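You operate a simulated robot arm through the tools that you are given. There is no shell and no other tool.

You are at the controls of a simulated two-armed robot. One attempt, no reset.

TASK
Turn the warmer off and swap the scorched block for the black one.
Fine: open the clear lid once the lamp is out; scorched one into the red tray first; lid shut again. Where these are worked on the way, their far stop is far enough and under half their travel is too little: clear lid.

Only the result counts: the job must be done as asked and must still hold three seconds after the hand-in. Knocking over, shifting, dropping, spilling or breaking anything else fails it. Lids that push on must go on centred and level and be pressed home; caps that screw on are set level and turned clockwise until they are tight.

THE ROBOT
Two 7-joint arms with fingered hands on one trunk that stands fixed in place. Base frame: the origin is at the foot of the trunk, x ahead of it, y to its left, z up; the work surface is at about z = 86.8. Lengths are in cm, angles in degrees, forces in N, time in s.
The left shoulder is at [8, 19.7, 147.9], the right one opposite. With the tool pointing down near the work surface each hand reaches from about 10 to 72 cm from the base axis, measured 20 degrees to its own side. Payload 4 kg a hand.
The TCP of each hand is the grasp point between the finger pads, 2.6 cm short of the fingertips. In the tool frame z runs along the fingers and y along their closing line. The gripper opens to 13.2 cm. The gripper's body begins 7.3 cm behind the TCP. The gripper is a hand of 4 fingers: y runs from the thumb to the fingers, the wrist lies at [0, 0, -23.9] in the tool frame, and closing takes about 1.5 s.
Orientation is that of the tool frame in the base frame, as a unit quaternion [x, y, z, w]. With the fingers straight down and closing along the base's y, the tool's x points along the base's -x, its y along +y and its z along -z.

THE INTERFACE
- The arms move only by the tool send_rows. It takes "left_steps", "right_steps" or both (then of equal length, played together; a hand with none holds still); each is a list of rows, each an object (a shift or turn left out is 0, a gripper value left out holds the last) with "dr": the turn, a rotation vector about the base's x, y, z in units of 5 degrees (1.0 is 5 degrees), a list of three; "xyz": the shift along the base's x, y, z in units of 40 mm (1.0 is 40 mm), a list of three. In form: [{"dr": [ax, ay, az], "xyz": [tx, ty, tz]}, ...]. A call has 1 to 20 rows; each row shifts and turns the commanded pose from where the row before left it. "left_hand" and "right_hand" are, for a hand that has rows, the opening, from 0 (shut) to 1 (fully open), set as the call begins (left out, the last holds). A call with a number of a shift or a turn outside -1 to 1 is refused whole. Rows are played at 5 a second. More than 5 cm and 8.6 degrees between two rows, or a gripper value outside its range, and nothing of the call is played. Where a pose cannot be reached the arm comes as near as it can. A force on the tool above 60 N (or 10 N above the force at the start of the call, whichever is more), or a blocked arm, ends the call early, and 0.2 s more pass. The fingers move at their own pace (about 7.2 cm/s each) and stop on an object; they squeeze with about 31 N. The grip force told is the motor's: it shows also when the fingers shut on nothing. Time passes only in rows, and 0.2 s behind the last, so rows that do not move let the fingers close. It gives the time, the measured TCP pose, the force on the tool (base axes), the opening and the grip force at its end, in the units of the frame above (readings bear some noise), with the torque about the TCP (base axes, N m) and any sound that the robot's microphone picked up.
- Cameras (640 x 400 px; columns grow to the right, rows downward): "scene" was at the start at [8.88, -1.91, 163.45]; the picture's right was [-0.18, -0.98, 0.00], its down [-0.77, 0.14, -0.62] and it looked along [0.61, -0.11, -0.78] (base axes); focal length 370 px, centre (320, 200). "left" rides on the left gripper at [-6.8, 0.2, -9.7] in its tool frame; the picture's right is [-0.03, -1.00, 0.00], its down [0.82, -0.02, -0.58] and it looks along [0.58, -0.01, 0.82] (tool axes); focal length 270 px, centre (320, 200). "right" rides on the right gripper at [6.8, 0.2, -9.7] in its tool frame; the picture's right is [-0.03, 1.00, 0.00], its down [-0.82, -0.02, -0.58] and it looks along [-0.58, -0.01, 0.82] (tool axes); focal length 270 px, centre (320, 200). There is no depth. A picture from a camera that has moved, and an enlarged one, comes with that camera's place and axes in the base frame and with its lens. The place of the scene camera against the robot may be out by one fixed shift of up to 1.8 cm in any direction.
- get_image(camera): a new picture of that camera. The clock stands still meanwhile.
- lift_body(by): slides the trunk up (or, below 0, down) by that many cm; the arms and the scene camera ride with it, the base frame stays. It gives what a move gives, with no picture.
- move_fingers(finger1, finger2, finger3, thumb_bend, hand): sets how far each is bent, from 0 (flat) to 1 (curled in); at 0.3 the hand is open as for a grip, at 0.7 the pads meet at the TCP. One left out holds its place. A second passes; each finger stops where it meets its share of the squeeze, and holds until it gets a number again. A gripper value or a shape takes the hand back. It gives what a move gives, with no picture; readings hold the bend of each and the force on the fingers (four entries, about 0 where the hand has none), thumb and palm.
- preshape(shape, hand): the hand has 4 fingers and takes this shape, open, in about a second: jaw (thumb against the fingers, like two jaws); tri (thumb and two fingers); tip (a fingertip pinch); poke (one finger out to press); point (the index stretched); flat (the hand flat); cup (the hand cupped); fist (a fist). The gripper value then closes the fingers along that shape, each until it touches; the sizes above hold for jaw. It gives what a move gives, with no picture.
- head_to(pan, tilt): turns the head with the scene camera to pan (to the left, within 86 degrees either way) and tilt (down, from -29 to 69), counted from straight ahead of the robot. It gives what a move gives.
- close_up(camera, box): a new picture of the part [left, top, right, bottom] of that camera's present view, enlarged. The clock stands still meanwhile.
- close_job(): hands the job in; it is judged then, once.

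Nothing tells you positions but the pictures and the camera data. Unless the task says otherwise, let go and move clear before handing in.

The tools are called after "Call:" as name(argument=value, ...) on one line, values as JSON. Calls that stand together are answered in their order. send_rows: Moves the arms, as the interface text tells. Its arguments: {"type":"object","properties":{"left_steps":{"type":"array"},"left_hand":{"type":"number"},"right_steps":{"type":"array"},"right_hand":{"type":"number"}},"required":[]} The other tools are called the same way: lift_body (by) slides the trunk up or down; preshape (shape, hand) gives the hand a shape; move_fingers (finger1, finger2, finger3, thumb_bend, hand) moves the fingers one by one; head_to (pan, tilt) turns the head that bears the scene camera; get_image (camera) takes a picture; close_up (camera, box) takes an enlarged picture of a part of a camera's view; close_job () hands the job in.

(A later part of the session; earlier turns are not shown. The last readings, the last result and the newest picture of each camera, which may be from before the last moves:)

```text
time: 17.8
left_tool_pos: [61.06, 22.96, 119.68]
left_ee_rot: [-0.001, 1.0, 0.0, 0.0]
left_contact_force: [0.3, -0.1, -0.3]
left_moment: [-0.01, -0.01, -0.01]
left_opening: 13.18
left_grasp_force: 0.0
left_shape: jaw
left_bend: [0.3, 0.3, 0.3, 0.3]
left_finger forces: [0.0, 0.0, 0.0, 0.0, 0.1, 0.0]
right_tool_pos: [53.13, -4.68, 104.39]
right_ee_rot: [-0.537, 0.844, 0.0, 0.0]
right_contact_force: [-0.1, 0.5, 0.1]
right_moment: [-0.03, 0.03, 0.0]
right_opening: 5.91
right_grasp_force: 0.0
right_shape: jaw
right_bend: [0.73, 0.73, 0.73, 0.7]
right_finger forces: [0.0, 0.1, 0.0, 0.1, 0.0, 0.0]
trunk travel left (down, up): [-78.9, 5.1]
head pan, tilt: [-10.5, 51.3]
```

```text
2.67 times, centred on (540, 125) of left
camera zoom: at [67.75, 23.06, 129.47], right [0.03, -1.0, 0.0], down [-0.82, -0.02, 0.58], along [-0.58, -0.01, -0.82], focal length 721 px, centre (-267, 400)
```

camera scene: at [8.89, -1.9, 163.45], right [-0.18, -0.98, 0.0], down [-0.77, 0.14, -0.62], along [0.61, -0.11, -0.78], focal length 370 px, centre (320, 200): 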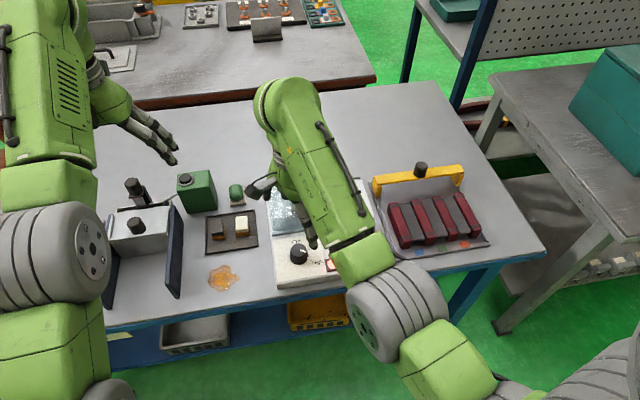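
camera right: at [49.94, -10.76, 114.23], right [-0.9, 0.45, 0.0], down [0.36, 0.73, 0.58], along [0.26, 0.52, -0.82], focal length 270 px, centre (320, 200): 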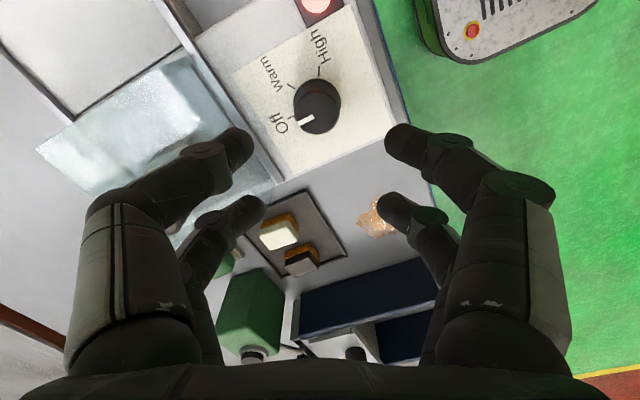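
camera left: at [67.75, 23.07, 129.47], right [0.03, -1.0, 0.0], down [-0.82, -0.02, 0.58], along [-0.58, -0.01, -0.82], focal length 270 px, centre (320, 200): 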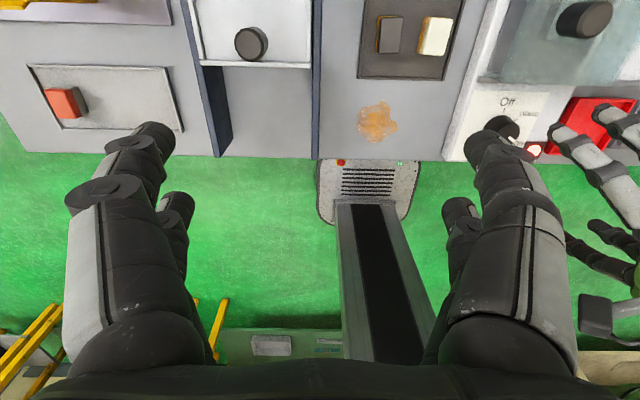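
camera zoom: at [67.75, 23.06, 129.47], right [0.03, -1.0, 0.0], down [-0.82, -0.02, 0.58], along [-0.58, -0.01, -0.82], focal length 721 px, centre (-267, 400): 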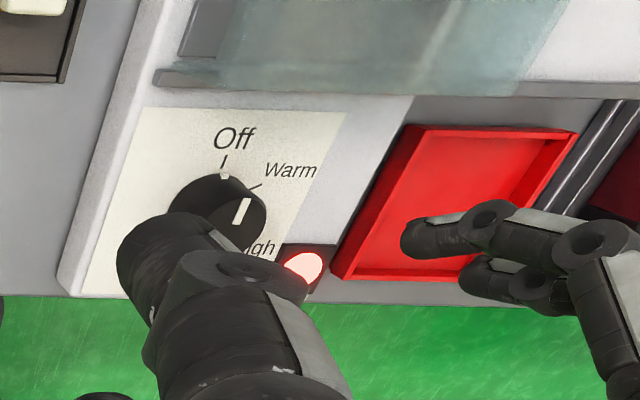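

Call:
close_up(camera="right", box=[240, 0, 400, 140])

Call:
close_up(camera="left", box=[480, 90, 580, 170])

Call:
close_up(camera="scene", box=[270, 225, 350, 290])

```text
2.86 times, centred on (320, 70) of right
camera zoom: at [49.94, -10.76, 114.23], right [-0.9, 0.45, 0.0], down [0.36, 0.73, 0.58], along [0.26, 0.52, -0.82], focal length 772 px, centre (320, 571)
```

zoom: 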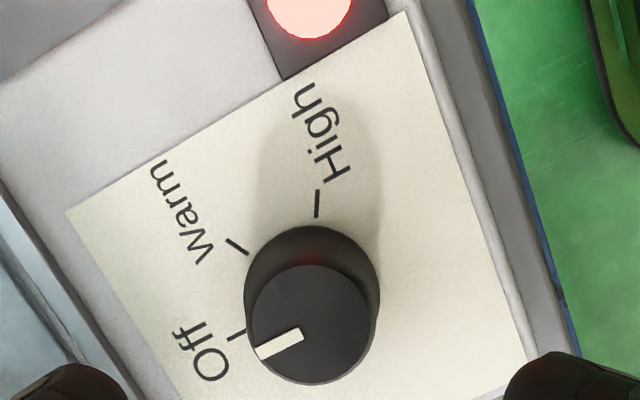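

```text
5.00 times, centred on (530, 130) of left
camera zoom: at [67.75, 23.06, 129.47], right [0.03, -1.0, 0.0], down [-0.82, -0.02, 0.58], along [-0.58, -0.01, -0.82], focal length 1351 px, centre (-730, 550)
```

zoom: 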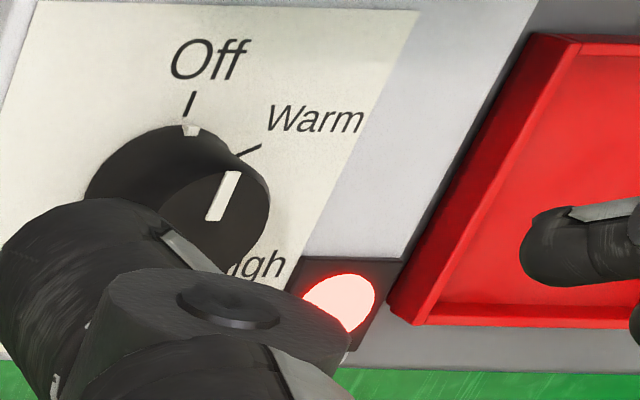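

```text
6.15 times, centred on (310, 258) of scene
camera zoom: at [8.9, -1.91, 163.45], right [-0.18, -0.98, 0.0], down [-0.77, 0.14, -0.62], along [0.61, -0.11, -0.78], focal length 2274 px, centre (382, -154)
```

zoom: 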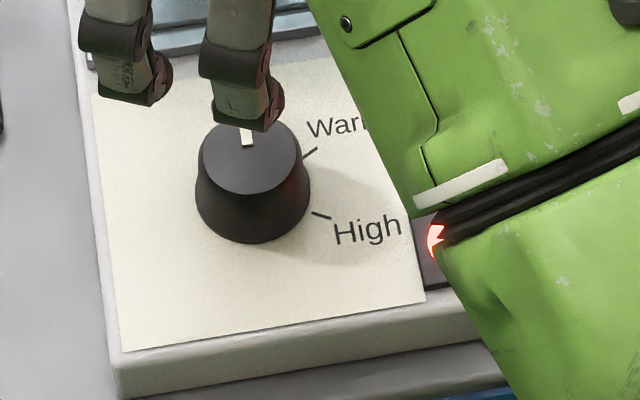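

The knob's mark sits at or just short of Off and the lamp still glows. I'll raise the hand and turn it back to neutral, which also lets a few seconds pass, then re-check.

Call:
send_rows(right_steps=[{"dr": [0, 0, -1], "xyz": [0, 0, 0.2]}, {"dr": [0, 0, -1], "xyz": [0, 0, 0.2]}, {"dr": [0, 0, -1], "xyz": [0, 0, 0.2]}, {"dr": [0, 0, -1], "xyz": [0, 0, 0.2]}, {"dr": [0, 0, -1], "xyz": [0, 0, 0.2]}, {"dr": [0, 0, -1], "xyz": [0, 0, 0.2]}, {"dr": [0, 0, -1], "xyz": [0, 0, 0.2]}, {"dr": [0, 0, -1], "xyz": [0, 0, 0.2]}, {"dr": [0, 0, -1], "xyz": [0, 0, 0]}, {"dr": [0, 0, -1]}, {"dr": [0, 0, -1]}, {"dr": [0, 0, -1]}, {"dr": [0, 0, -1]}, {"xyz": [0, 0, 0]}])

Call:
close_up(camera="right", box=[220, 0, 420, 125])

Call:
close_up(camera="scene", box=[270, 225, 350, 290])

```text
time: 20.8
left_tool_pos: [61.0, 22.83, 119.7]
left_ee_rot: [0.0, 1.0, 0.0, 0.001]
left_contact_force: [-0.1, -0.2, 0.3]
left_moment: [0.0, 0.0, -0.02]
left_opening: 13.19
left_grasp_force: 0.0
left_shape: jaw
left_bend: [0.3, 0.3, 0.3, 0.3]
left_finger forces: [0.0, 0.0, 0.0, 0.0, 0.0, 0.0]
right_tool_pos: [53.32, -4.62, 110.8]
right_ee_rot: [0.001, 1.0, 0.0, 0.0]
right_contact_force: [0.4, -0.4, 0.0]
right_moment: [-0.02, 0.0, 0.01]
right_opening: 5.9
right_grasp_force: 0.0
right_shape: jaw
right_bend: [0.73, 0.73, 0.73, 0.7]
right_finger forces: [0.0, 0.0, 0.0, 0.0, 0.0, 0.0]
trunk travel left (down, up): [-78.9, 5.1]
head pan, tilt: [-10.5, 51.3]
```

```text
3.20 times, centred on (320, 62) of right
camera zoom: at [46.31, -4.46, 120.55], right [0.03, 1.0, 0.0], down [0.82, -0.02, 0.58], along [0.58, -0.02, -0.82], focal length 865 px, centre (320, 640)
```

zoom: 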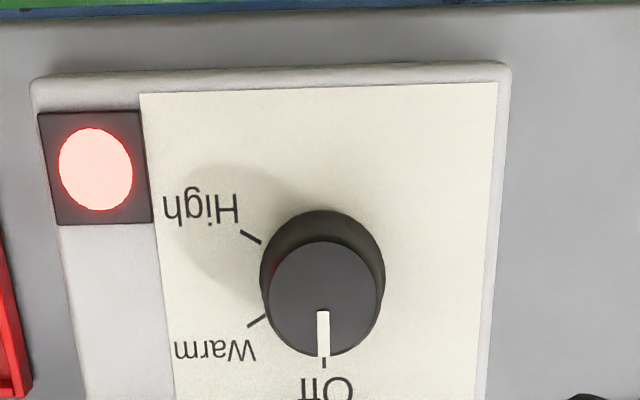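

```text
6.15 times, centred on (310, 258) of scene
camera zoom: at [8.89, -1.9, 163.45], right [-0.18, -0.98, 0.0], down [-0.77, 0.14, -0.62], along [0.61, -0.11, -0.78], focal length 2274 px, centre (382, -154)
```

zoom: 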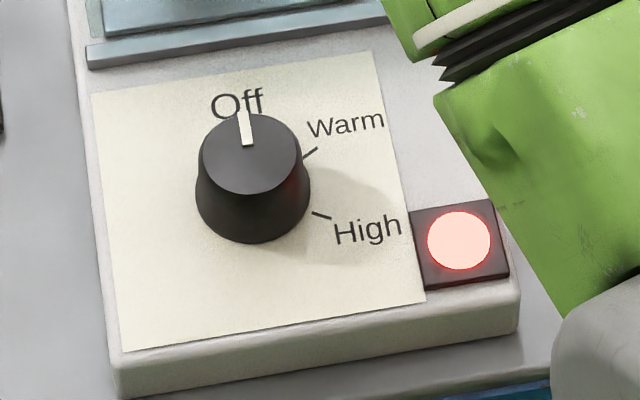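

The dial mark is now square on Off; the lamp still glows, so it may just take time to go out. While waiting I'll bring the right hand above the lid knob without touching it.

Call:
send_rows(right_steps=[{"xyz": [0.6, 0.05, 0]}, {"xyz": [0.8, 0.05, 0]}, {"xyz": [0.8, 0.05, 0]}, {"xyz": [0.8, 0.05, 0]}, {"xyz": [0.6, 0, 0]}, {"xyz": [0, 0, 0]}, {"xyz": [0, 0, 0]}, {"xyz": [0, 0, 0]}, {"xyz": [0, 0, 0]}, {"xyz": [0, 0, 0]}, {"xyz": [0, 0, 0]}, {"xyz": [0, 0, 0]}])

Call:
close_up(camera="scene", box=[250, 160, 400, 290])

Call:
get_image(camera="right")

```text
time: 23.4
left_tool_pos: [61.07, 22.81, 119.76]
left_ee_rot: [0.0, 1.0, 0.0, 0.0]
left_contact_force: [0.1, -0.6, -0.4]
left_moment: [0.0, -0.02, -0.01]
left_opening: 13.17
left_grasp_force: 0.0
left_shape: jaw
left_bend: [0.3, 0.3, 0.3, 0.3]
left_finger forces: [0.1, 0.1, 0.0, 0.0, 0.0, 0.0]
right_tool_pos: [67.73, -3.87, 110.56]
right_ee_rot: [-0.001, 1.0, -0.001, 0.0]
right_contact_force: [-0.4, -0.2, 0.0]
right_moment: [0.01, 0.01, 0.01]
right_opening: 5.93
right_grasp_force: 0.0
right_shape: jaw
right_bend: [0.73, 0.73, 0.73, 0.7]
right_finger forces: [0.1, 0.0, 0.0, 0.0, 0.0, 0.0]
trunk travel left (down, up): [-78.9, 5.1]
head pan, tilt: [-10.5, 51.3]
```

```text
3.08 times, centred on (325, 225) of scene
camera zoom: at [8.92, -1.89, 163.44], right [-0.18, -0.98, 0.0], down [-0.77, 0.14, -0.62], along [0.61, -0.11, -0.78], focal length 1137 px, centre (305, 123)
```

zoom: 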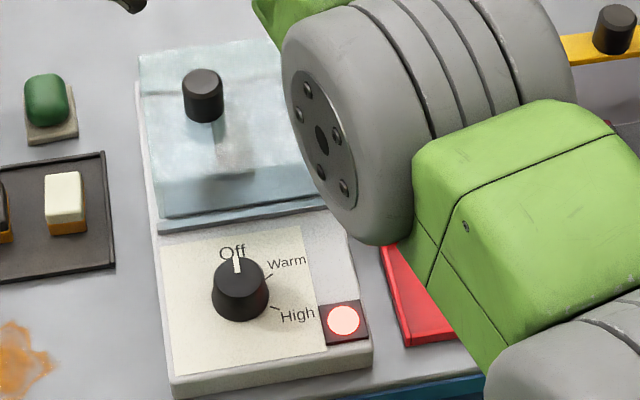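

```text
taken
camera right: at [60.66, -3.71, 120.45], right [0.03, 1.0, 0.0], down [0.82, -0.02, 0.58], along [0.58, -0.01, -0.82], focal length 270 px, centre (320, 200)
```

right: 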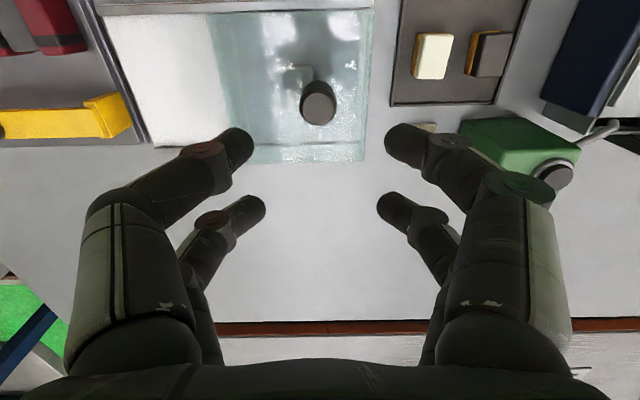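

Call:
close_up(camera="scene", box=[320, 250, 350, 275])

Call:
close_up(camera="right", box=[180, 0, 400, 170])

```text
16.00 times, centred on (335, 262) of scene
camera zoom: at [8.92, -1.89, 163.44], right [-0.18, -0.98, 0.0], down [-0.77, 0.14, -0.62], along [0.61, -0.11, -0.78], focal length 5914 px, centre (80, -800)
```

zoom: 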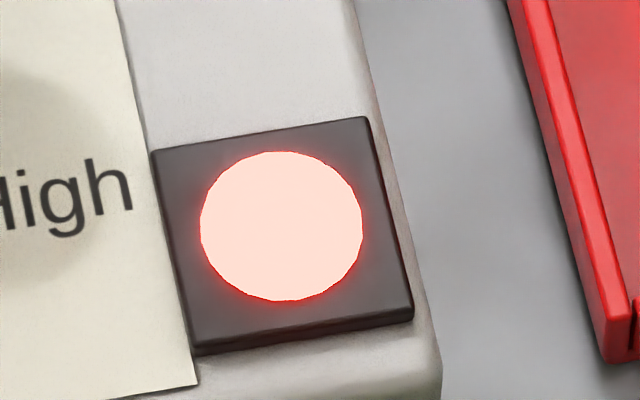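

```text
2.35 times, centred on (290, 85) of right
camera zoom: at [60.66, -3.71, 120.45], right [0.03, 1.0, 0.0], down [0.82, -0.02, 0.58], along [0.58, -0.01, -0.82], focal length 636 px, centre (391, 471)
```

zoom: 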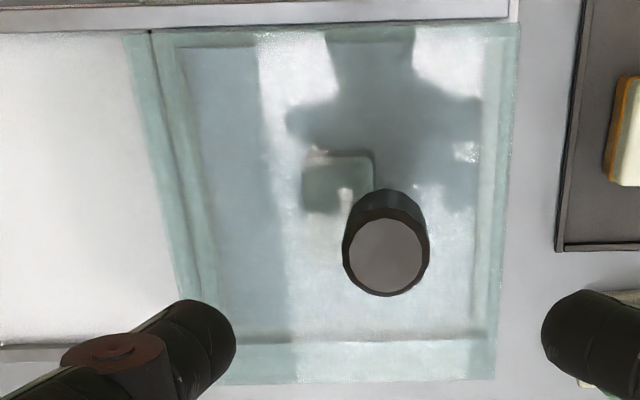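

The lamp is still bright. I'll wait longer with both hands still and look again.

Call:
send_rows(right_steps=[{"xyz": [0, 0, 0]}, {"xyz": [0, 0, 0]}, {"xyz": [0, 0, 0]}, {"xyz": [0, 0, 0]}, {"xyz": [0, 0, 0]}, {"xyz": [0, 0, 0]}, {"xyz": [0, 0, 0]}, {"xyz": [0, 0, 0]}, {"xyz": [0, 0, 0]}, {"xyz": [0, 0, 0]}, {"xyz": [0, 0, 0]}, {"xyz": [0, 0, 0]}, {"xyz": [0, 0, 0]}, {"xyz": [0, 0, 0]}, {"xyz": [0, 0, 0]}, {"xyz": [0, 0, 0]}, {"xyz": [0, 0, 0]}, {"xyz": [0, 0, 0]}, {"xyz": [0, 0, 0]}, {"xyz": [0, 0, 0]}])

Call:
close_up(camera="scene", box=[270, 225, 350, 290])

```text
time: 27.6
left_tool_pos: [61.03, 22.94, 119.87]
left_ee_rot: [0.0, 1.0, -0.001, -0.001]
left_contact_force: [-0.1, -0.1, 0.2]
left_moment: [0.02, -0.01, -0.02]
left_opening: 13.21
left_grasp_force: 0.1
left_shape: jaw
left_bend: [0.3, 0.3, 0.3, 0.3]
left_finger forces: [0.0, 0.0, 0.0, 0.0, 0.0, 0.0]
right_tool_pos: [67.7, -3.9, 110.65]
right_ee_rot: [0.0, 1.0, 0.0, 0.0]
right_contact_force: [0.5, 0.3, -0.2]
right_moment: [0.01, -0.01, 0.01]
right_opening: 5.91
right_grasp_force: 0.1
right_shape: jaw
right_bend: [0.73, 0.73, 0.73, 0.7]
right_finger forces: [0.1, 0.1, 0.0, 0.0, 0.1, 0.0]
trunk travel left (down, up): [-78.9, 5.1]
head pan, tilt: [-10.5, 51.3]
```

```text
6.15 times, centred on (310, 258) of scene
camera zoom: at [8.9, -1.9, 163.45], right [-0.18, -0.98, 0.0], down [-0.77, 0.14, -0.62], along [0.61, -0.11, -0.78], focal length 2274 px, centre (382, -154)
```

zoom: 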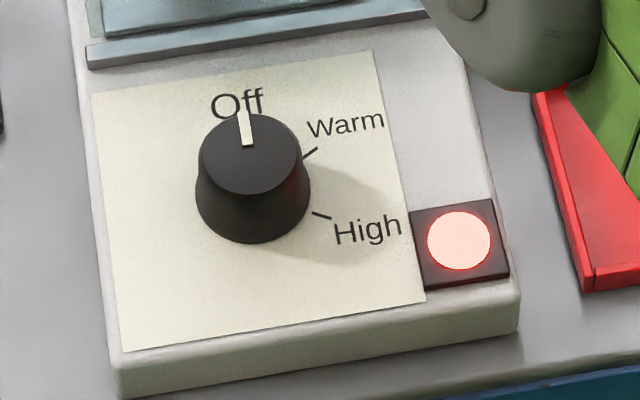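

The dial is right at Off but the lamp hasn't gone out yet. I'll use the waiting time to bring the left hand above the black block (about [65,14.2]) for a closer look.

Call:
send_rows(left_steps=[{"xyz": [0.125, -0.27, -0.3]}, {"xyz": [0.125, -0.27, -0.3]}, {"xyz": [0.125, -0.27, -0.3]}, {"xyz": [0.125, -0.27, -0.3]}, {"xyz": [0.125, -0.27, -0.3]}, {"xyz": [0.125, -0.27, -0.3]}, {"xyz": [0.125, -0.27, -0.3]}, {"xyz": [0.125, -0.27, -0.3]}, {"xyz": [0, 0, 0]}, {"xyz": [0, 0, 0]}, {"xyz": [0, 0, 0]}, {"xyz": [0, 0, 0]}, {"xyz": [0, 0, 0]}, {"xyz": [0, 0, 0]}, {"xyz": [0, 0, 0]}, {"xyz": [0, 0, 0]}, {"xyz": [0, 0, 0]}, {"xyz": [0, 0, 0]}], left_hand=0.6)

Call:
get_image(camera="left")

Call:
close_up(camera="scene", box=[180, 150, 360, 290])

Call:
get_image(camera="scene")

```text
time: 31.4
left_tool_pos: [65.0, 14.19, 110.16]
left_ee_rot: [0.001, 1.0, -0.001, 0.0]
left_contact_force: [0.5, -0.9, -0.8]
left_moment: [0.02, 0.0, 0.02]
left_opening: 7.94
left_grasp_force: 0.0
left_shape: jaw
left_bend: [0.71, 0.71, 0.71, 0.7]
left_finger forces: [0.0, 0.1, 0.0, 0.1, 0.0, 0.0]
right_tool_pos: [67.76, -3.81, 110.61]
right_ee_rot: [-0.001, 1.0, 0.0, 0.0]
right_contact_force: [0.0, 0.4, 0.4]
right_moment: [0.0, -0.02, 0.02]
right_opening: 5.9
right_grasp_force: 0.0
right_shape: jaw
right_bend: [0.73, 0.73, 0.73, 0.7]
right_finger forces: [0.0, 0.1, 0.0, 0.0, 0.1, 0.0]
trunk travel left (down, up): [-78.9, 5.1]
head pan, tilt: [-10.5, 51.3]
```

```text
taken
camera left: at [71.74, 14.45, 119.87], right [0.03, -1.0, 0.0], down [-0.82, -0.02, 0.58], along [-0.58, -0.01, -0.82], focal length 270 px, centre (320, 200)
```

left: 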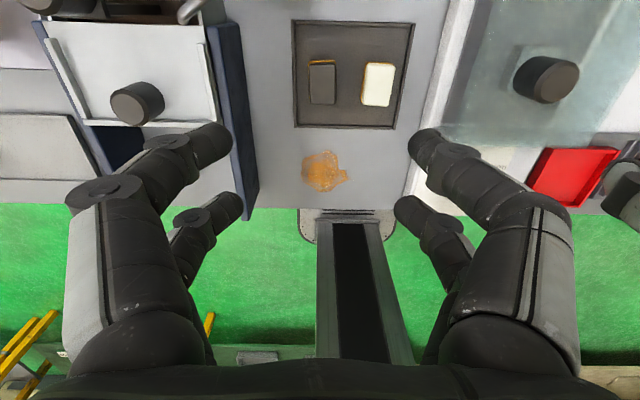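

```text
2.86 times, centred on (270, 220) of scene
camera zoom: at [8.9, -1.9, 163.45], right [-0.18, -0.98, 0.0], down [-0.77, 0.14, -0.62], along [0.61, -0.11, -0.78], focal length 1056 px, centre (463, 143)
```

zoom: 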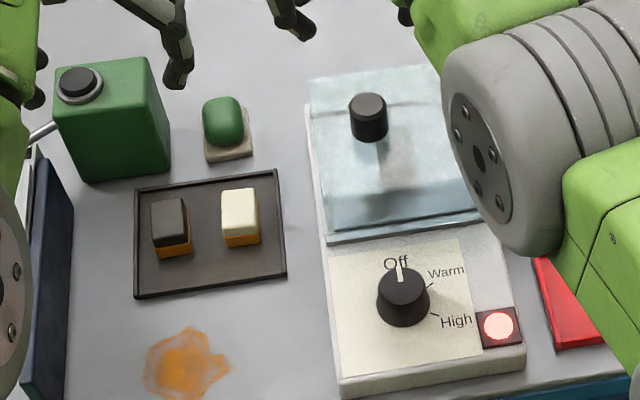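

```text
taken
camera scene: at [8.9, -1.9, 163.45], right [-0.18, -0.98, 0.0], down [-0.77, 0.14, -0.62], along [0.61, -0.11, -0.78], focal length 370 px, centre (320, 200)
```

scene: 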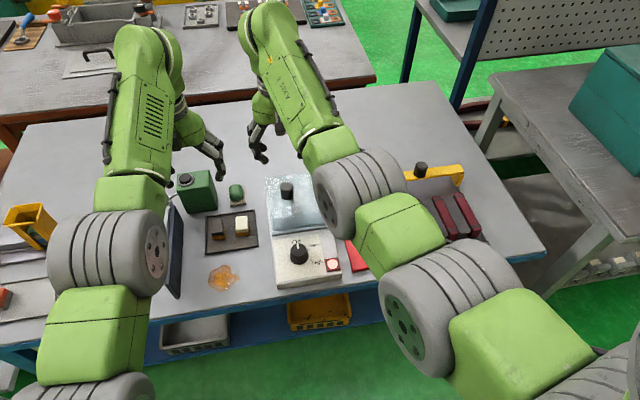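

Call:
close_up(camera="left", box=[280, 10, 430, 135])

Call:
send_rows(left_steps=[{"xyz": [0, 0, 0]}, {"xyz": [0, 0, 0]}, {"xyz": [0, 0, 0]}, {"xyz": [0, 0, 0]}, {"xyz": [0, 0, 0]}, {"xyz": [0, 0, 0]}, {"xyz": [0, 0, 0]}, {"xyz": [0, 0, 0]}, {"xyz": [0, 0, 0]}, {"xyz": [0, 0, 0]}, {"xyz": [0, 0, 0]}, {"xyz": [0, 0, 0]}, {"xyz": [0, 0, 0]}, {"xyz": [0, 0, 0]}, {"xyz": [0, 0, 0]}, {"xyz": [0, 0, 0]}, {"xyz": [0, 0, 0]}, {"xyz": [0, 0, 0]}, {"xyz": [0, 0, 0]}, {"xyz": [0, 0, 0]}])

Call:
close_up(camera="scene", box=[270, 225, 350, 290])

```text
3.20 times, centred on (355, 72) of left
camera zoom: at [71.74, 14.45, 119.87], right [0.03, -1.0, 0.0], down [-0.82, -0.02, 0.58], along [-0.58, -0.01, -0.82], focal length 865 px, centre (208, 608)
```

zoom: 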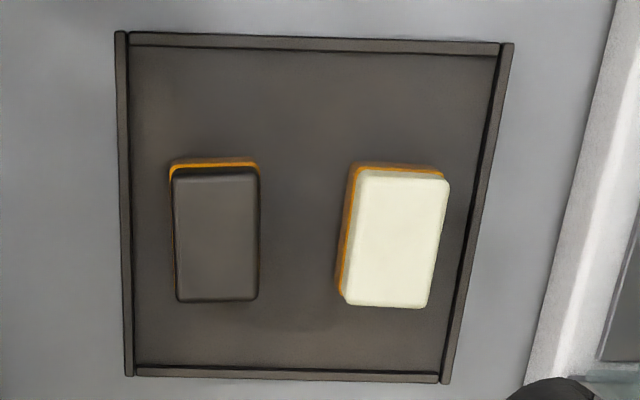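

```text
time: 35.6
left_tool_pos: [65.16, 14.23, 110.2]
left_ee_rot: [-0.001, 1.0, 0.0, 0.0]
left_contact_force: [0.2, 0.9, 0.5]
left_moment: [0.0, -0.01, 0.01]
left_opening: 7.96
left_grasp_force: 0.1
left_shape: jaw
left_bend: [0.71, 0.71, 0.71, 0.7]
left_finger forces: [0.0, 0.1, 0.0, 0.0, 0.1, 0.0]
right_tool_pos: [67.7, -3.82, 110.68]
right_ee_rot: [0.0, 1.0, 0.0, 0.0]
right_contact_force: [-0.8, -0.7, 0.0]
right_moment: [0.01, -0.04, 0.01]
right_opening: 5.9
right_grasp_force: 0.1
right_shape: jaw
right_bend: [0.73, 0.73, 0.73, 0.7]
right_finger forces: [0.0, 0.0, 0.0, 0.0, 0.0, 0.0]
trunk travel left (down, up): [-78.9, 5.1]
head pan, tilt: [-10.5, 51.3]
```

```text
6.15 times, centred on (310, 258) of scene
camera zoom: at [8.9, -1.9, 163.45], right [-0.18, -0.98, 0.0], down [-0.77, 0.14, -0.62], along [0.61, -0.11, -0.78], focal length 2274 px, centre (382, -154)
```

zoom: 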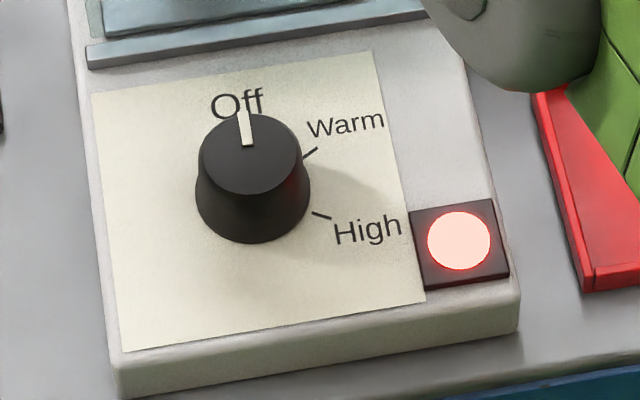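

The blocks each measure roughly 2.9 × 3.8 cm. The lamp still glows; I'll wait a little more before deciding whether the dial needs a further nudge.

Call:
send_rows(left_steps=[{"xyz": [0, 0, 0]}, {"xyz": [0, 0, 0]}, {"xyz": [0, 0, 0]}, {"xyz": [0, 0, 0]}, {"xyz": [0, 0, 0]}, {"xyz": [0, 0, 0]}, {"xyz": [0, 0, 0]}, {"xyz": [0, 0, 0]}, {"xyz": [0, 0, 0]}, {"xyz": [0, 0, 0]}, {"xyz": [0, 0, 0]}, {"xyz": [0, 0, 0]}, {"xyz": [0, 0, 0]}, {"xyz": [0, 0, 0]}, {"xyz": [0, 0, 0]}, {"xyz": [0, 0, 0]}, {"xyz": [0, 0, 0]}, {"xyz": [0, 0, 0]}, {"xyz": [0, 0, 0]}, {"xyz": [0, 0, 0]}])

Call:
send_rows(left_steps=[{"xyz": [0, 0, 0]}, {"xyz": [0, 0, 0]}, {"xyz": [0, 0, 0]}, {"xyz": [0, 0, 0]}, {"xyz": [0, 0, 0]}, {"xyz": [0, 0, 0]}, {"xyz": [0, 0, 0]}, {"xyz": [0, 0, 0]}, {"xyz": [0, 0, 0]}, {"xyz": [0, 0, 0]}, {"xyz": [0, 0, 0]}, {"xyz": [0, 0, 0]}, {"xyz": [0, 0, 0]}, {"xyz": [0, 0, 0]}, {"xyz": [0, 0, 0]}, {"xyz": [0, 0, 0]}, {"xyz": [0, 0, 0]}, {"xyz": [0, 0, 0]}, {"xyz": [0, 0, 0]}, {"xyz": [0, 0, 0]}])

Call:
close_up(camera="scene", box=[270, 225, 350, 290])

```text
time: 39.8
left_tool_pos: [64.99, 14.25, 109.96]
left_ee_rot: [0.0, 1.0, 0.0, 0.001]
left_contact_force: [-0.3, 0.8, 0.3]
left_moment: [0.0, 0.03, 0.03]
left_opening: 7.98
left_grasp_force: 0.0
left_shape: jaw
left_bend: [0.71, 0.71, 0.71, 0.7]
left_finger forces: [0.1, 0.0, 0.1, 0.0, 0.1, 0.0]
right_tool_pos: [67.68, -3.72, 110.56]
right_ee_rot: [-0.001, 1.0, 0.0, 0.0]
right_contact_force: [0.3, -0.5, 0.2]
right_moment: [0.01, 0.02, -0.02]
right_opening: 5.88
right_grasp_force: 0.1
right_shape: jaw
right_bend: [0.73, 0.73, 0.73, 0.7]
right_finger forces: [0.0, 0.0, 0.1, 0.0, 0.0, 0.1]
trunk travel left (down, up): [-78.9, 5.1]
head pan, tilt: [-10.5, 51.3]
```

```text
time: 44.0
left_tool_pos: [65.03, 14.27, 110.22]
left_ee_rot: [0.0, 1.0, 0.0, -0.001]
left_contact_force: [0.2, -0.1, 0.4]
left_moment: [0.01, 0.0, 0.03]
left_opening: 7.95
left_grasp_force: 0.1
left_shape: jaw
left_bend: [0.71, 0.71, 0.71, 0.7]
left_finger forces: [0.0, 0.0, 0.0, 0.1, 0.1, 0.0]
right_tool_pos: [67.54, -3.82, 110.76]
right_ee_rot: [0.001, 1.0, -0.001, 0.0]
right_contact_force: [0.1, 0.3, -0.3]
right_moment: [0.01, 0.0, -0.01]
right_opening: 5.91
right_grasp_force: 0.1
right_shape: jaw
right_bend: [0.73, 0.73, 0.73, 0.7]
right_finger forces: [0.0, 0.1, 0.1, 0.0, 0.0, 0.0]
trunk travel left (down, up): [-78.9, 5.1]
head pan, tilt: [-10.5, 51.3]
```

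```text
6.15 times, centred on (310, 258) of scene
camera zoom: at [8.9, -1.9, 163.45], right [-0.18, -0.98, 0.0], down [-0.77, 0.14, -0.62], along [0.61, -0.11, -0.78], focal length 2274 px, centre (382, -154)
```

zoom: 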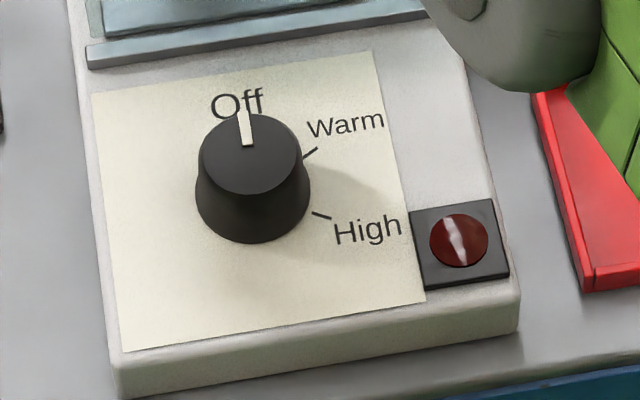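

The lamp is now out. Next I'll lower the right hand onto the lid knob ([67.6,-3.9], top z 97.6) and grip it.

Call:
send_rows(right_steps=[{"xyz": [0, 0, -0.6]}, {"xyz": [0, 0, -0.7]}, {"xyz": [0, 0, -0.7]}, {"xyz": [0, 0, -0.7]}, {"xyz": [0, 0, -0.4]}, {"xyz": [0, 0, -0.2]}, {"xyz": [0, 0, 0]}])

Call:
get_image(camera="right")

Call:
close_up(camera="scene", box=[220, 130, 380, 250])

Call:
get_image(camera="left")

```text
time: 45.6
left_tool_pos: [64.98, 14.26, 110.22]
left_ee_rot: [0.0, 1.0, -0.001, 0.0]
left_contact_force: [0.0, -0.7, -0.1]
left_moment: [-0.02, 0.0, -0.01]
left_opening: 7.95
left_grasp_force: 0.1
left_shape: jaw
left_bend: [0.71, 0.71, 0.71, 0.7]
left_finger forces: [0.0, 0.0, 0.0, 0.1, 0.0, 0.0]
right_tool_pos: [67.63, -3.61, 97.56]
right_ee_rot: [0.0, 1.0, 0.0, -0.001]
right_contact_force: [0.0, -0.3, -0.4]
right_moment: [0.05, 0.02, -0.02]
right_opening: 5.9
right_grasp_force: 0.0
right_shape: jaw
right_bend: [0.73, 0.73, 0.73, 0.7]
right_finger forces: [0.1, 0.0, 0.0, 0.1, 0.0, 0.0]
trunk travel left (down, up): [-78.9, 5.1]
head pan, tilt: [-10.5, 51.3]
```

```text
taken
camera right: at [60.67, -3.61, 107.37], right [0.03, 1.0, 0.0], down [0.82, -0.02, 0.58], along [0.58, -0.01, -0.82], focal length 270 px, centre (320, 200)
```

right: 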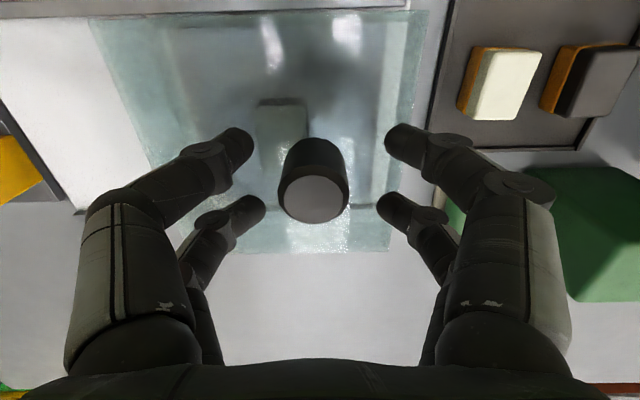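

```text
3.33 times, centred on (300, 190) of scene
camera zoom: at [8.89, -1.89, 163.45], right [-0.18, -0.98, 0.0], down [-0.77, 0.14, -0.62], along [0.61, -0.11, -0.78], focal length 1232 px, centre (387, 233)
```

zoom: 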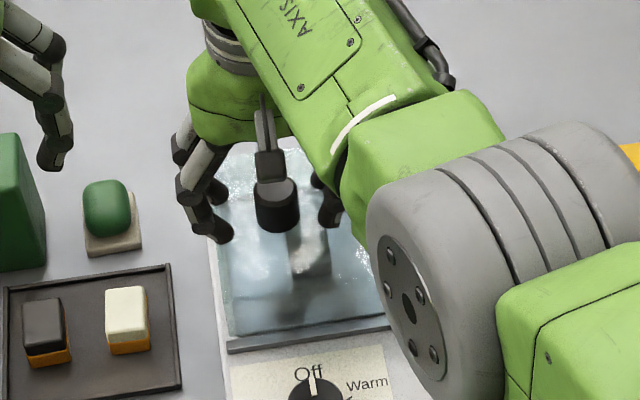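

```text
taken
camera left: at [71.73, 14.45, 119.87], right [0.03, -1.0, 0.0], down [-0.82, -0.02, 0.58], along [-0.58, -0.01, -0.82], focal length 270 px, centre (320, 200)
```

left: 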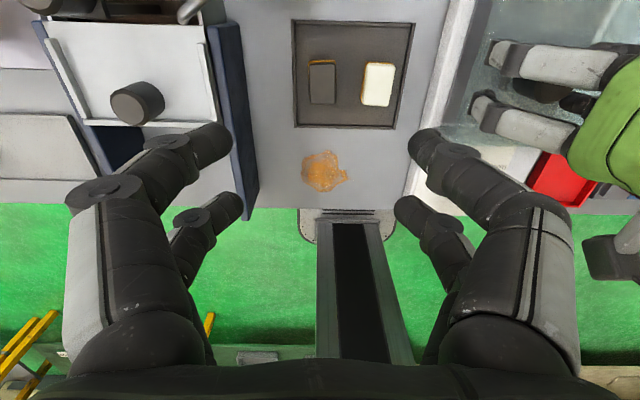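

The knob is about 0.3 cm toward −y of the grasp point. I'll correct that, lower slightly and close.

Call:
send_rows(right_steps=[{"xyz": [0, -0.07, -0.05]}, {"xyz": [0, 0, 0]}])

Call:
send_rows(right_steps=[{"xyz": [0, 0, 0]}, {"xyz": [0, 0, 0]}, {"xyz": [0, 0, 0]}, {"xyz": [0, 0, 0]}, {"xyz": [0, 0, 0]}, {"xyz": [0, 0, 0]}, {"xyz": [0, 0, 0]}], right_hand=0)

Call:
get_image(camera="right")

```text
time: 46.2
left_tool_pos: [64.95, 14.23, 110.11]
left_ee_rot: [0.0, 1.0, 0.0, -0.001]
left_contact_force: [0.2, -0.3, -0.1]
left_moment: [-0.01, -0.02, 0.0]
left_opening: 7.97
left_grasp_force: 0.0
left_shape: jaw
left_bend: [0.71, 0.71, 0.71, 0.7]
left_finger forces: [0.0, 0.0, 0.1, 0.0, 0.1, 0.1]
right_tool_pos: [67.69, -3.93, 97.28]
right_ee_rot: [0.0, 1.0, -0.001, -0.001]
right_contact_force: [0.1, 0.0, 0.4]
right_moment: [-0.03, 0.01, 0.02]
right_opening: 5.9
right_grasp_force: 0.1
right_shape: jaw
right_bend: [0.73, 0.73, 0.73, 0.7]
right_finger forces: [0.1, 0.1, 0.1, 0.0, 0.0, 0.1]
trunk travel left (down, up): [-78.9, 5.1]
head pan, tilt: [-10.5, 51.3]
```

```text
time: 47.8
left_tool_pos: [65.02, 14.31, 110.08]
left_ee_rot: [0.0, 1.0, 0.0, 0.0]
left_contact_force: [-0.2, -0.1, -0.3]
left_moment: [-0.01, -0.02, 0.05]
left_opening: 7.97
left_grasp_force: 0.0
left_shape: jaw
left_bend: [0.71, 0.71, 0.71, 0.7]
left_finger forces: [0.1, 0.0, 0.1, 0.1, 0.1, 0.0]
right_tool_pos: [67.7, -3.95, 97.32]
right_ee_rot: [0.0, 1.0, -0.001, -0.001]
right_contact_force: [-1.8, 0.9, -6.2]
right_moment: [0.14, -0.07, 0.16]
right_opening: 0.42
right_grasp_force: 30.8
right_shape: jaw
right_bend: [0.71, 0.71, 0.71, 0.71]
right_finger forces: [34.5, 28.0, 30.4, 0.0, 22.9, 0.0]
trunk travel left (down, up): [-78.9, 5.1]
head pan, tilt: [-10.5, 51.3]
```

```text
taken
camera right: at [60.68, -3.84, 107.12], right [0.03, 1.0, 0.0], down [0.82, -0.02, 0.58], along [0.58, -0.01, -0.82], focal length 270 px, centre (320, 200)
```

right: 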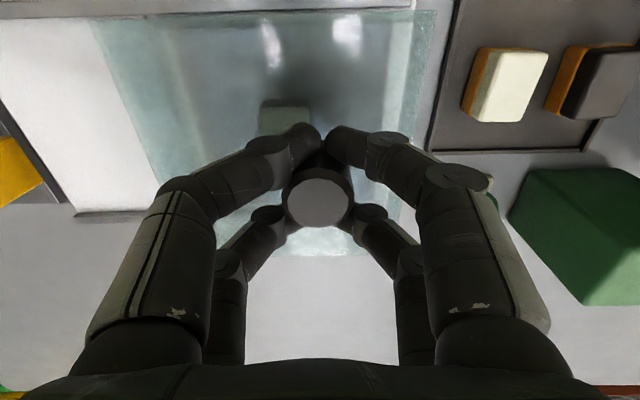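

The knob is held. I'll slide the lid toward −y in moderate steps, watching the forces.

Call:
send_rows(right_steps=[{"xyz": [0, -0.2, 0]}, {"xyz": [0, -0.3, 0]}, {"xyz": [0, -0.4, 0]}, {"xyz": [0, -0.4, 0]}, {"xyz": [0, 0, 0]}])

Call:
get_image(camera="right")

Call:
get_image(camera="scene")

```text
time: 49.0
left_tool_pos: [64.96, 14.23, 110.21]
left_ee_rot: [0.0, 1.0, 0.0, 0.0]
left_contact_force: [-0.1, 0.0, -0.3]
left_moment: [0.02, 0.0, -0.01]
left_opening: 7.99
left_grasp_force: 0.0
left_shape: jaw
left_bend: [0.71, 0.71, 0.71, 0.7]
left_finger forces: [0.0, 0.0, 0.0, 0.0, 0.1, 0.0]
right_tool_pos: [67.71, -9.35, 97.32]
right_ee_rot: [0.001, 1.0, 0.0, -0.002]
right_contact_force: [-7.6, -1.0, -8.5]
right_moment: [0.06, 0.02, 0.23]
right_opening: 0.43
right_grasp_force: 30.8
right_shape: jaw
right_bend: [0.71, 0.71, 0.71, 0.71]
right_finger forces: [39.8, 28.3, 31.2, 0.0, 23.7, 0.1]
trunk travel left (down, up): [-78.9, 5.1]
head pan, tilt: [-10.5, 51.3]
```

```text
taken
camera right: at [60.68, -9.23, 107.13], right [0.03, 1.0, 0.0], down [0.82, -0.02, 0.58], along [0.58, -0.01, -0.82], focal length 270 px, centre (320, 200)
```

right: 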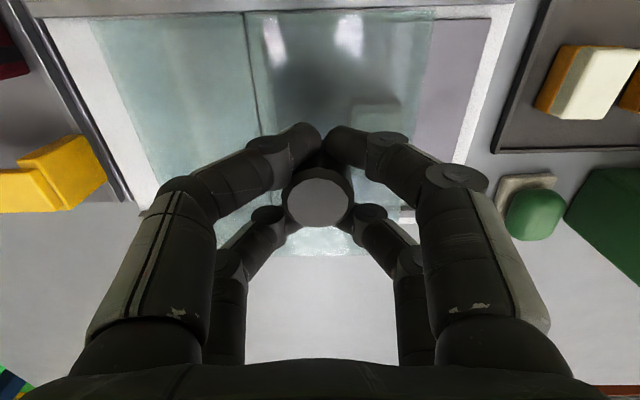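

```text
taken
camera scene: at [8.86, -1.91, 163.44], right [-0.18, -0.98, 0.0], down [-0.77, 0.14, -0.62], along [0.61, -0.11, -0.78], focal length 370 px, centre (320, 200)
```

scene: 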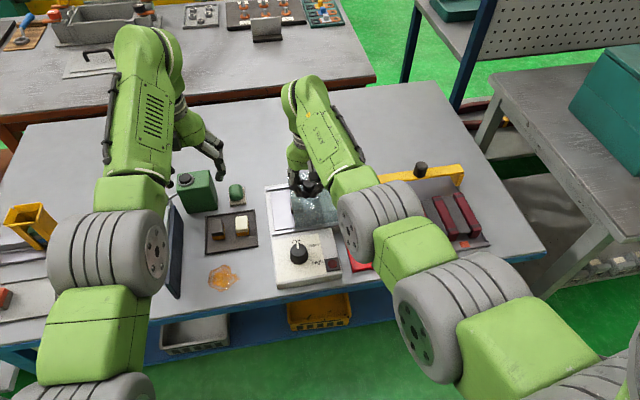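

The lid slides smoothly. I'll continue toward its far stop.

Call:
send_rows(right_steps=[{"xyz": [0, -0.3, 0]}, {"xyz": [0, -0.4, 0]}, {"xyz": [0, -0.4, 0]}, {"xyz": [0, -0.3, 0]}, {"xyz": [0, 0, 0]}])

Call:
get_image(camera="right")

Call:
close_up(camera="scene", box=[250, 150, 410, 290])

```text
time: 50.2
left_tool_pos: [65.03, 14.22, 110.19]
left_ee_rot: [0.0, 1.0, 0.0, 0.0]
left_contact_force: [-0.3, 0.2, 0.0]
left_moment: [-0.04, -0.01, 0.02]
left_opening: 7.99
left_grasp_force: 0.1
left_shape: jaw
left_bend: [0.71, 0.71, 0.71, 0.7]
left_finger forces: [0.1, 0.0, 0.1, 0.0, 0.0, 0.0]
right_tool_pos: [67.65, -14.85, 97.31]
right_ee_rot: [-0.001, 1.0, 0.0, 0.0]
right_contact_force: [-10.6, 0.2, -12.7]
right_moment: [0.1, 0.11, 0.25]
right_opening: 0.42
right_grasp_force: 31.2
right_shape: jaw
right_bend: [0.71, 0.71, 0.71, 0.71]
right_finger forces: [42.8, 28.5, 30.9, 0.1, 23.7, 0.0]
trunk travel left (down, up): [-78.9, 5.1]
head pan, tilt: [-10.5, 51.3]
```

```text
taken
camera right: at [60.69, -14.86, 107.14], right [0.03, 1.0, 0.0], down [0.82, -0.02, 0.58], along [0.58, -0.01, -0.82], focal length 270 px, centre (320, 200)
```

right: 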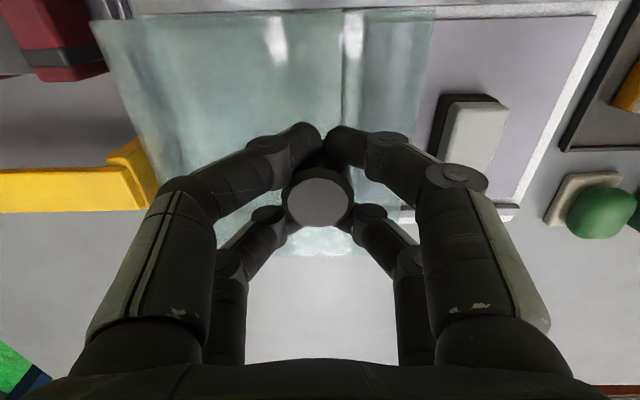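

```text
2.86 times, centred on (330, 220) of scene
camera zoom: at [8.86, -1.94, 163.44], right [-0.18, -0.98, 0.0], down [-0.77, 0.14, -0.62], along [0.61, -0.11, -0.78], focal length 1056 px, centre (291, 143)
```

zoom: 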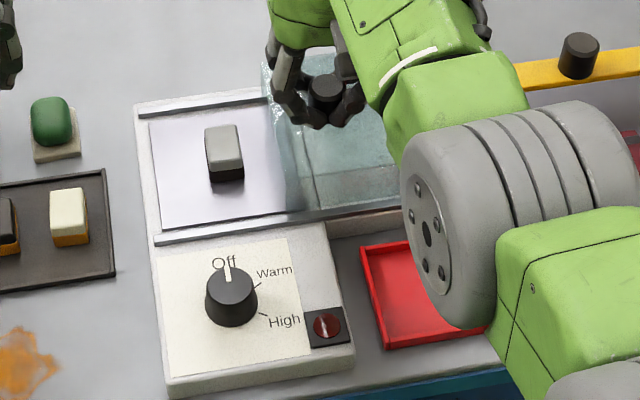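

The block is uncovered now: grey top on a black charred body. I'll nudge the lid a bit further to find its stop gently.

Call:
send_rows(right_steps=[{"xyz": [0.02, -0.12, 0.02]}, {"xyz": [0, -0.12, 0]}, {"xyz": [0, 0, 0]}])

Call:
get_image(camera="right")

```text
time: 51.0
left_tool_pos: [64.96, 14.21, 110.1]
left_ee_rot: [0.0, 1.0, 0.0, -0.001]
left_contact_force: [1.0, -0.9, 0.0]
left_moment: [0.04, 0.02, 0.0]
left_opening: 7.98
left_grasp_force: 0.0
left_shape: jaw
left_bend: [0.71, 0.71, 0.71, 0.7]
left_finger forces: [0.0, 0.0, 0.0, 0.0, 0.1, 0.0]
right_tool_pos: [67.73, -16.04, 97.35]
right_ee_rot: [0.0, 1.0, 0.0, -0.001]
right_contact_force: [-15.1, -0.8, -18.7]
right_moment: [0.07, 0.23, 0.32]
right_opening: 0.36
right_grasp_force: 31.3
right_shape: jaw
right_bend: [0.71, 0.71, 0.71, 0.71]
right_finger forces: [45.7, 28.5, 29.8, 0.1, 24.0, 0.1]
trunk travel left (down, up): [-78.9, 5.1]
head pan, tilt: [-10.5, 51.3]
```

```text
taken
camera right: at [60.71, -15.85, 107.17], right [0.03, 1.0, 0.0], down [0.82, -0.02, 0.57], along [0.57, -0.01, -0.82], focal length 270 px, centre (320, 200)
```

right: 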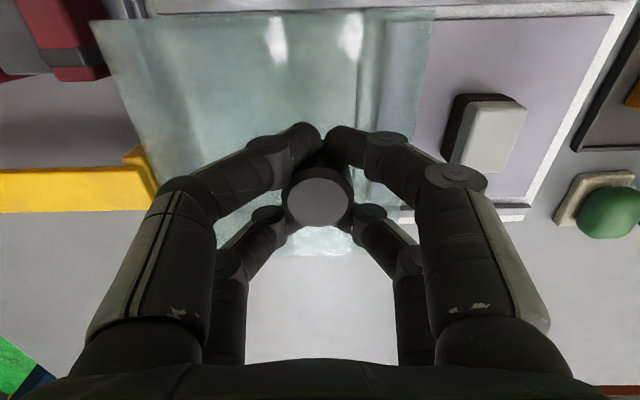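

No resistance yet along y; I'll relieve the small side loads and keep easing toward the stop.

Call:
send_rows(right_steps=[{"xyz": [-0.04, -0.08, -0.04]}, {"xyz": [0, -0.08, 0]}, {"xyz": [0, -0.08, 0]}, {"xyz": [0, 0, 0]}])

Call:
get_image(camera="right")

```text
time: 52.0
left_tool_pos: [65.02, 14.26, 110.08]
left_ee_rot: [-0.001, 1.0, -0.001, -0.001]
left_contact_force: [0.4, -0.1, -0.4]
left_moment: [-0.01, 0.04, -0.02]
left_opening: 7.96
left_grasp_force: 0.1
left_shape: jaw
left_bend: [0.71, 0.71, 0.71, 0.7]
left_finger forces: [0.1, 0.1, 0.0, 0.0, 0.0, 0.0]
right_tool_pos: [67.72, -16.5, 97.45]
right_ee_rot: [-0.001, 1.0, 0.001, 0.0]
right_contact_force: [-7.6, 15.1, -12.6]
right_moment: [0.55, 0.09, 0.28]
right_opening: 0.28
right_grasp_force: 31.1
right_shape: jaw
right_bend: [0.71, 0.7, 0.7, 0.71]
right_finger forces: [49.1, 35.4, 31.6, 0.0, 22.0, 0.0]
trunk travel left (down, up): [-78.9, 5.1]
head pan, tilt: [-10.5, 51.3]
```

```text
taken
camera right: at [60.67, -16.42, 107.17], right [0.02, 1.0, 0.0], down [0.82, -0.02, 0.58], along [0.58, -0.01, -0.82], focal length 270 px, centre (320, 200)
```

right: 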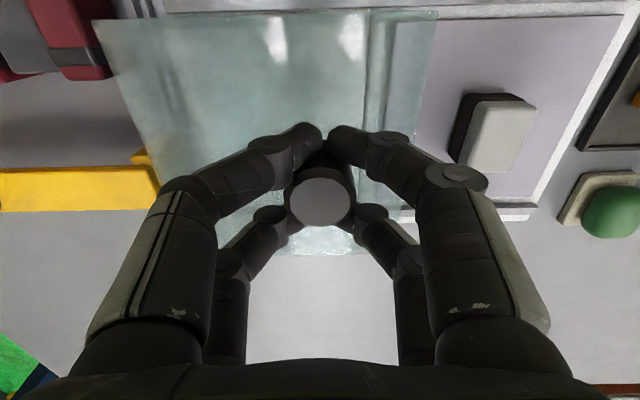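

Resistance along y shows the lid has reached its far stop. I'll relax the push slightly, open the fingers and rise clear.

Call:
send_rows(right_steps=[{"xyz": [-0.02, 0.07, -0.02]}, {"xyz": [0, 0, 0]}])

Call:
send_rows(right_steps=[{"xyz": [0, 0, 0]}, {"xyz": [0, 0, 0]}, {"xyz": [0, 0, 0]}, {"xyz": [0, 0, 0]}, {"xyz": [0, 0, 0]}, {"xyz": [0, 0, 0.4]}, {"xyz": [0, 0, 0.7]}, {"xyz": [0, 0, 0.7]}, {"xyz": [0, 0, 0.7]}, {"xyz": [0, 0, 0.5]}, {"xyz": [0, 0, 0]}], right_hand=0.45)

Call:
get_image(camera="right")

Call:
get_image(camera="left")

Call:
close_up(camera="scene", box=[180, 150, 410, 300])

```text
time: 52.6
left_tool_pos: [65.08, 14.37, 110.1]
left_ee_rot: [-0.001, 1.0, -0.001, 0.0]
left_contact_force: [-0.1, -0.2, -0.4]
left_moment: [-0.01, -0.02, 0.0]
left_opening: 7.97
left_grasp_force: 0.1
left_shape: jaw
left_bend: [0.71, 0.71, 0.71, 0.7]
left_finger forces: [0.1, 0.0, 0.0, 0.1, 0.0, 0.0]
right_tool_pos: [67.73, -16.26, 97.35]
right_ee_rot: [0.0, 1.0, 0.0, 0.002]
right_contact_force: [-2.1, 6.7, -5.4]
right_moment: [0.35, -0.01, 0.27]
right_opening: 0.26
right_grasp_force: 31.0
right_shape: jaw
right_bend: [0.71, 0.7, 0.7, 0.71]
right_finger forces: [48.9, 34.3, 37.5, 0.1, 22.9, 0.0]
trunk travel left (down, up): [-78.9, 5.1]
head pan, tilt: [-10.5, 51.3]
```

```text
time: 55.0
left_tool_pos: [65.09, 14.2, 110.12]
left_ee_rot: [0.0, 1.0, 0.0, 0.0]
left_contact_force: [0.3, 0.1, -0.5]
left_moment: [0.04, -0.02, 0.01]
left_opening: 7.98
left_grasp_force: 0.0
left_shape: jaw
left_bend: [0.71, 0.71, 0.71, 0.7]
left_finger forces: [0.1, 0.0, 0.1, 0.1, 0.0, 0.0]
right_tool_pos: [67.64, -16.52, 109.29]
right_ee_rot: [0.0, 1.0, 0.0, 0.0]
right_contact_force: [-0.2, -0.1, 0.0]
right_moment: [0.01, 0.02, -0.02]
right_opening: 5.9
right_grasp_force: 0.2
right_shape: jaw
right_bend: [0.73, 0.73, 0.73, 0.7]
right_finger forces: [0.0, 0.0, 0.1, 0.0, 0.1, 0.0]
trunk travel left (down, up): [-78.9, 5.1]
head pan, tilt: [-10.5, 51.3]
```

```text
taken
camera right: at [60.58, -16.49, 119.0], right [0.03, 1.0, 0.0], down [0.82, -0.02, 0.58], along [0.58, -0.01, -0.82], focal length 270 px, centre (320, 200)
```

right: 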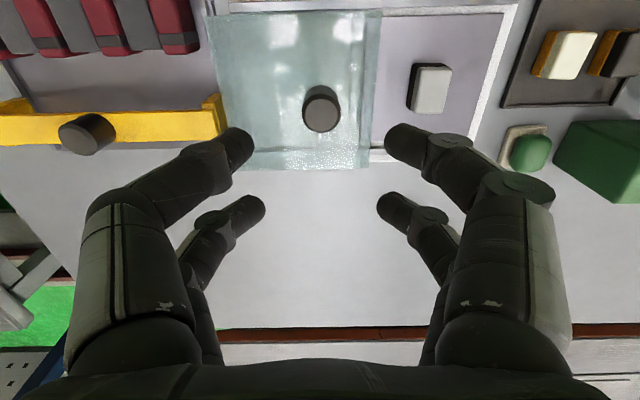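

```text
taken
camera left: at [71.74, 14.43, 119.88], right [0.03, -1.0, 0.0], down [-0.82, -0.02, 0.58], along [-0.58, -0.01, -0.82], focal length 270 px, centre (320, 200)
```

left: 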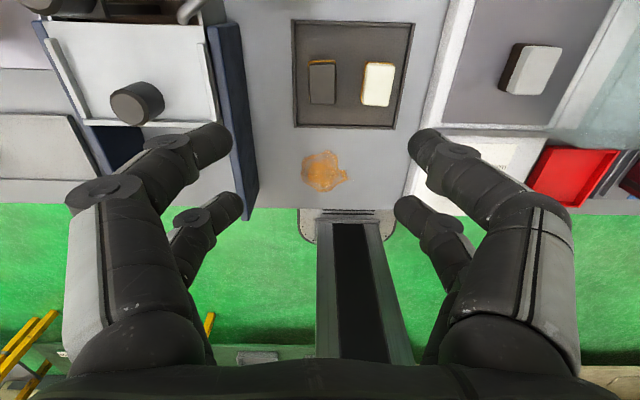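

```text
2.67 times, centred on (295, 225) of scene
camera zoom: at [8.89, -1.92, 163.45], right [-0.18, -0.98, 0.0], down [-0.77, 0.14, -0.62], along [0.61, -0.11, -0.78], focal length 986 px, centre (387, 133)
```

zoom: 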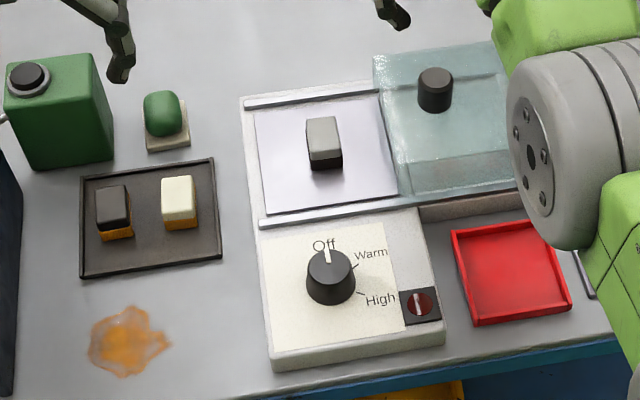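

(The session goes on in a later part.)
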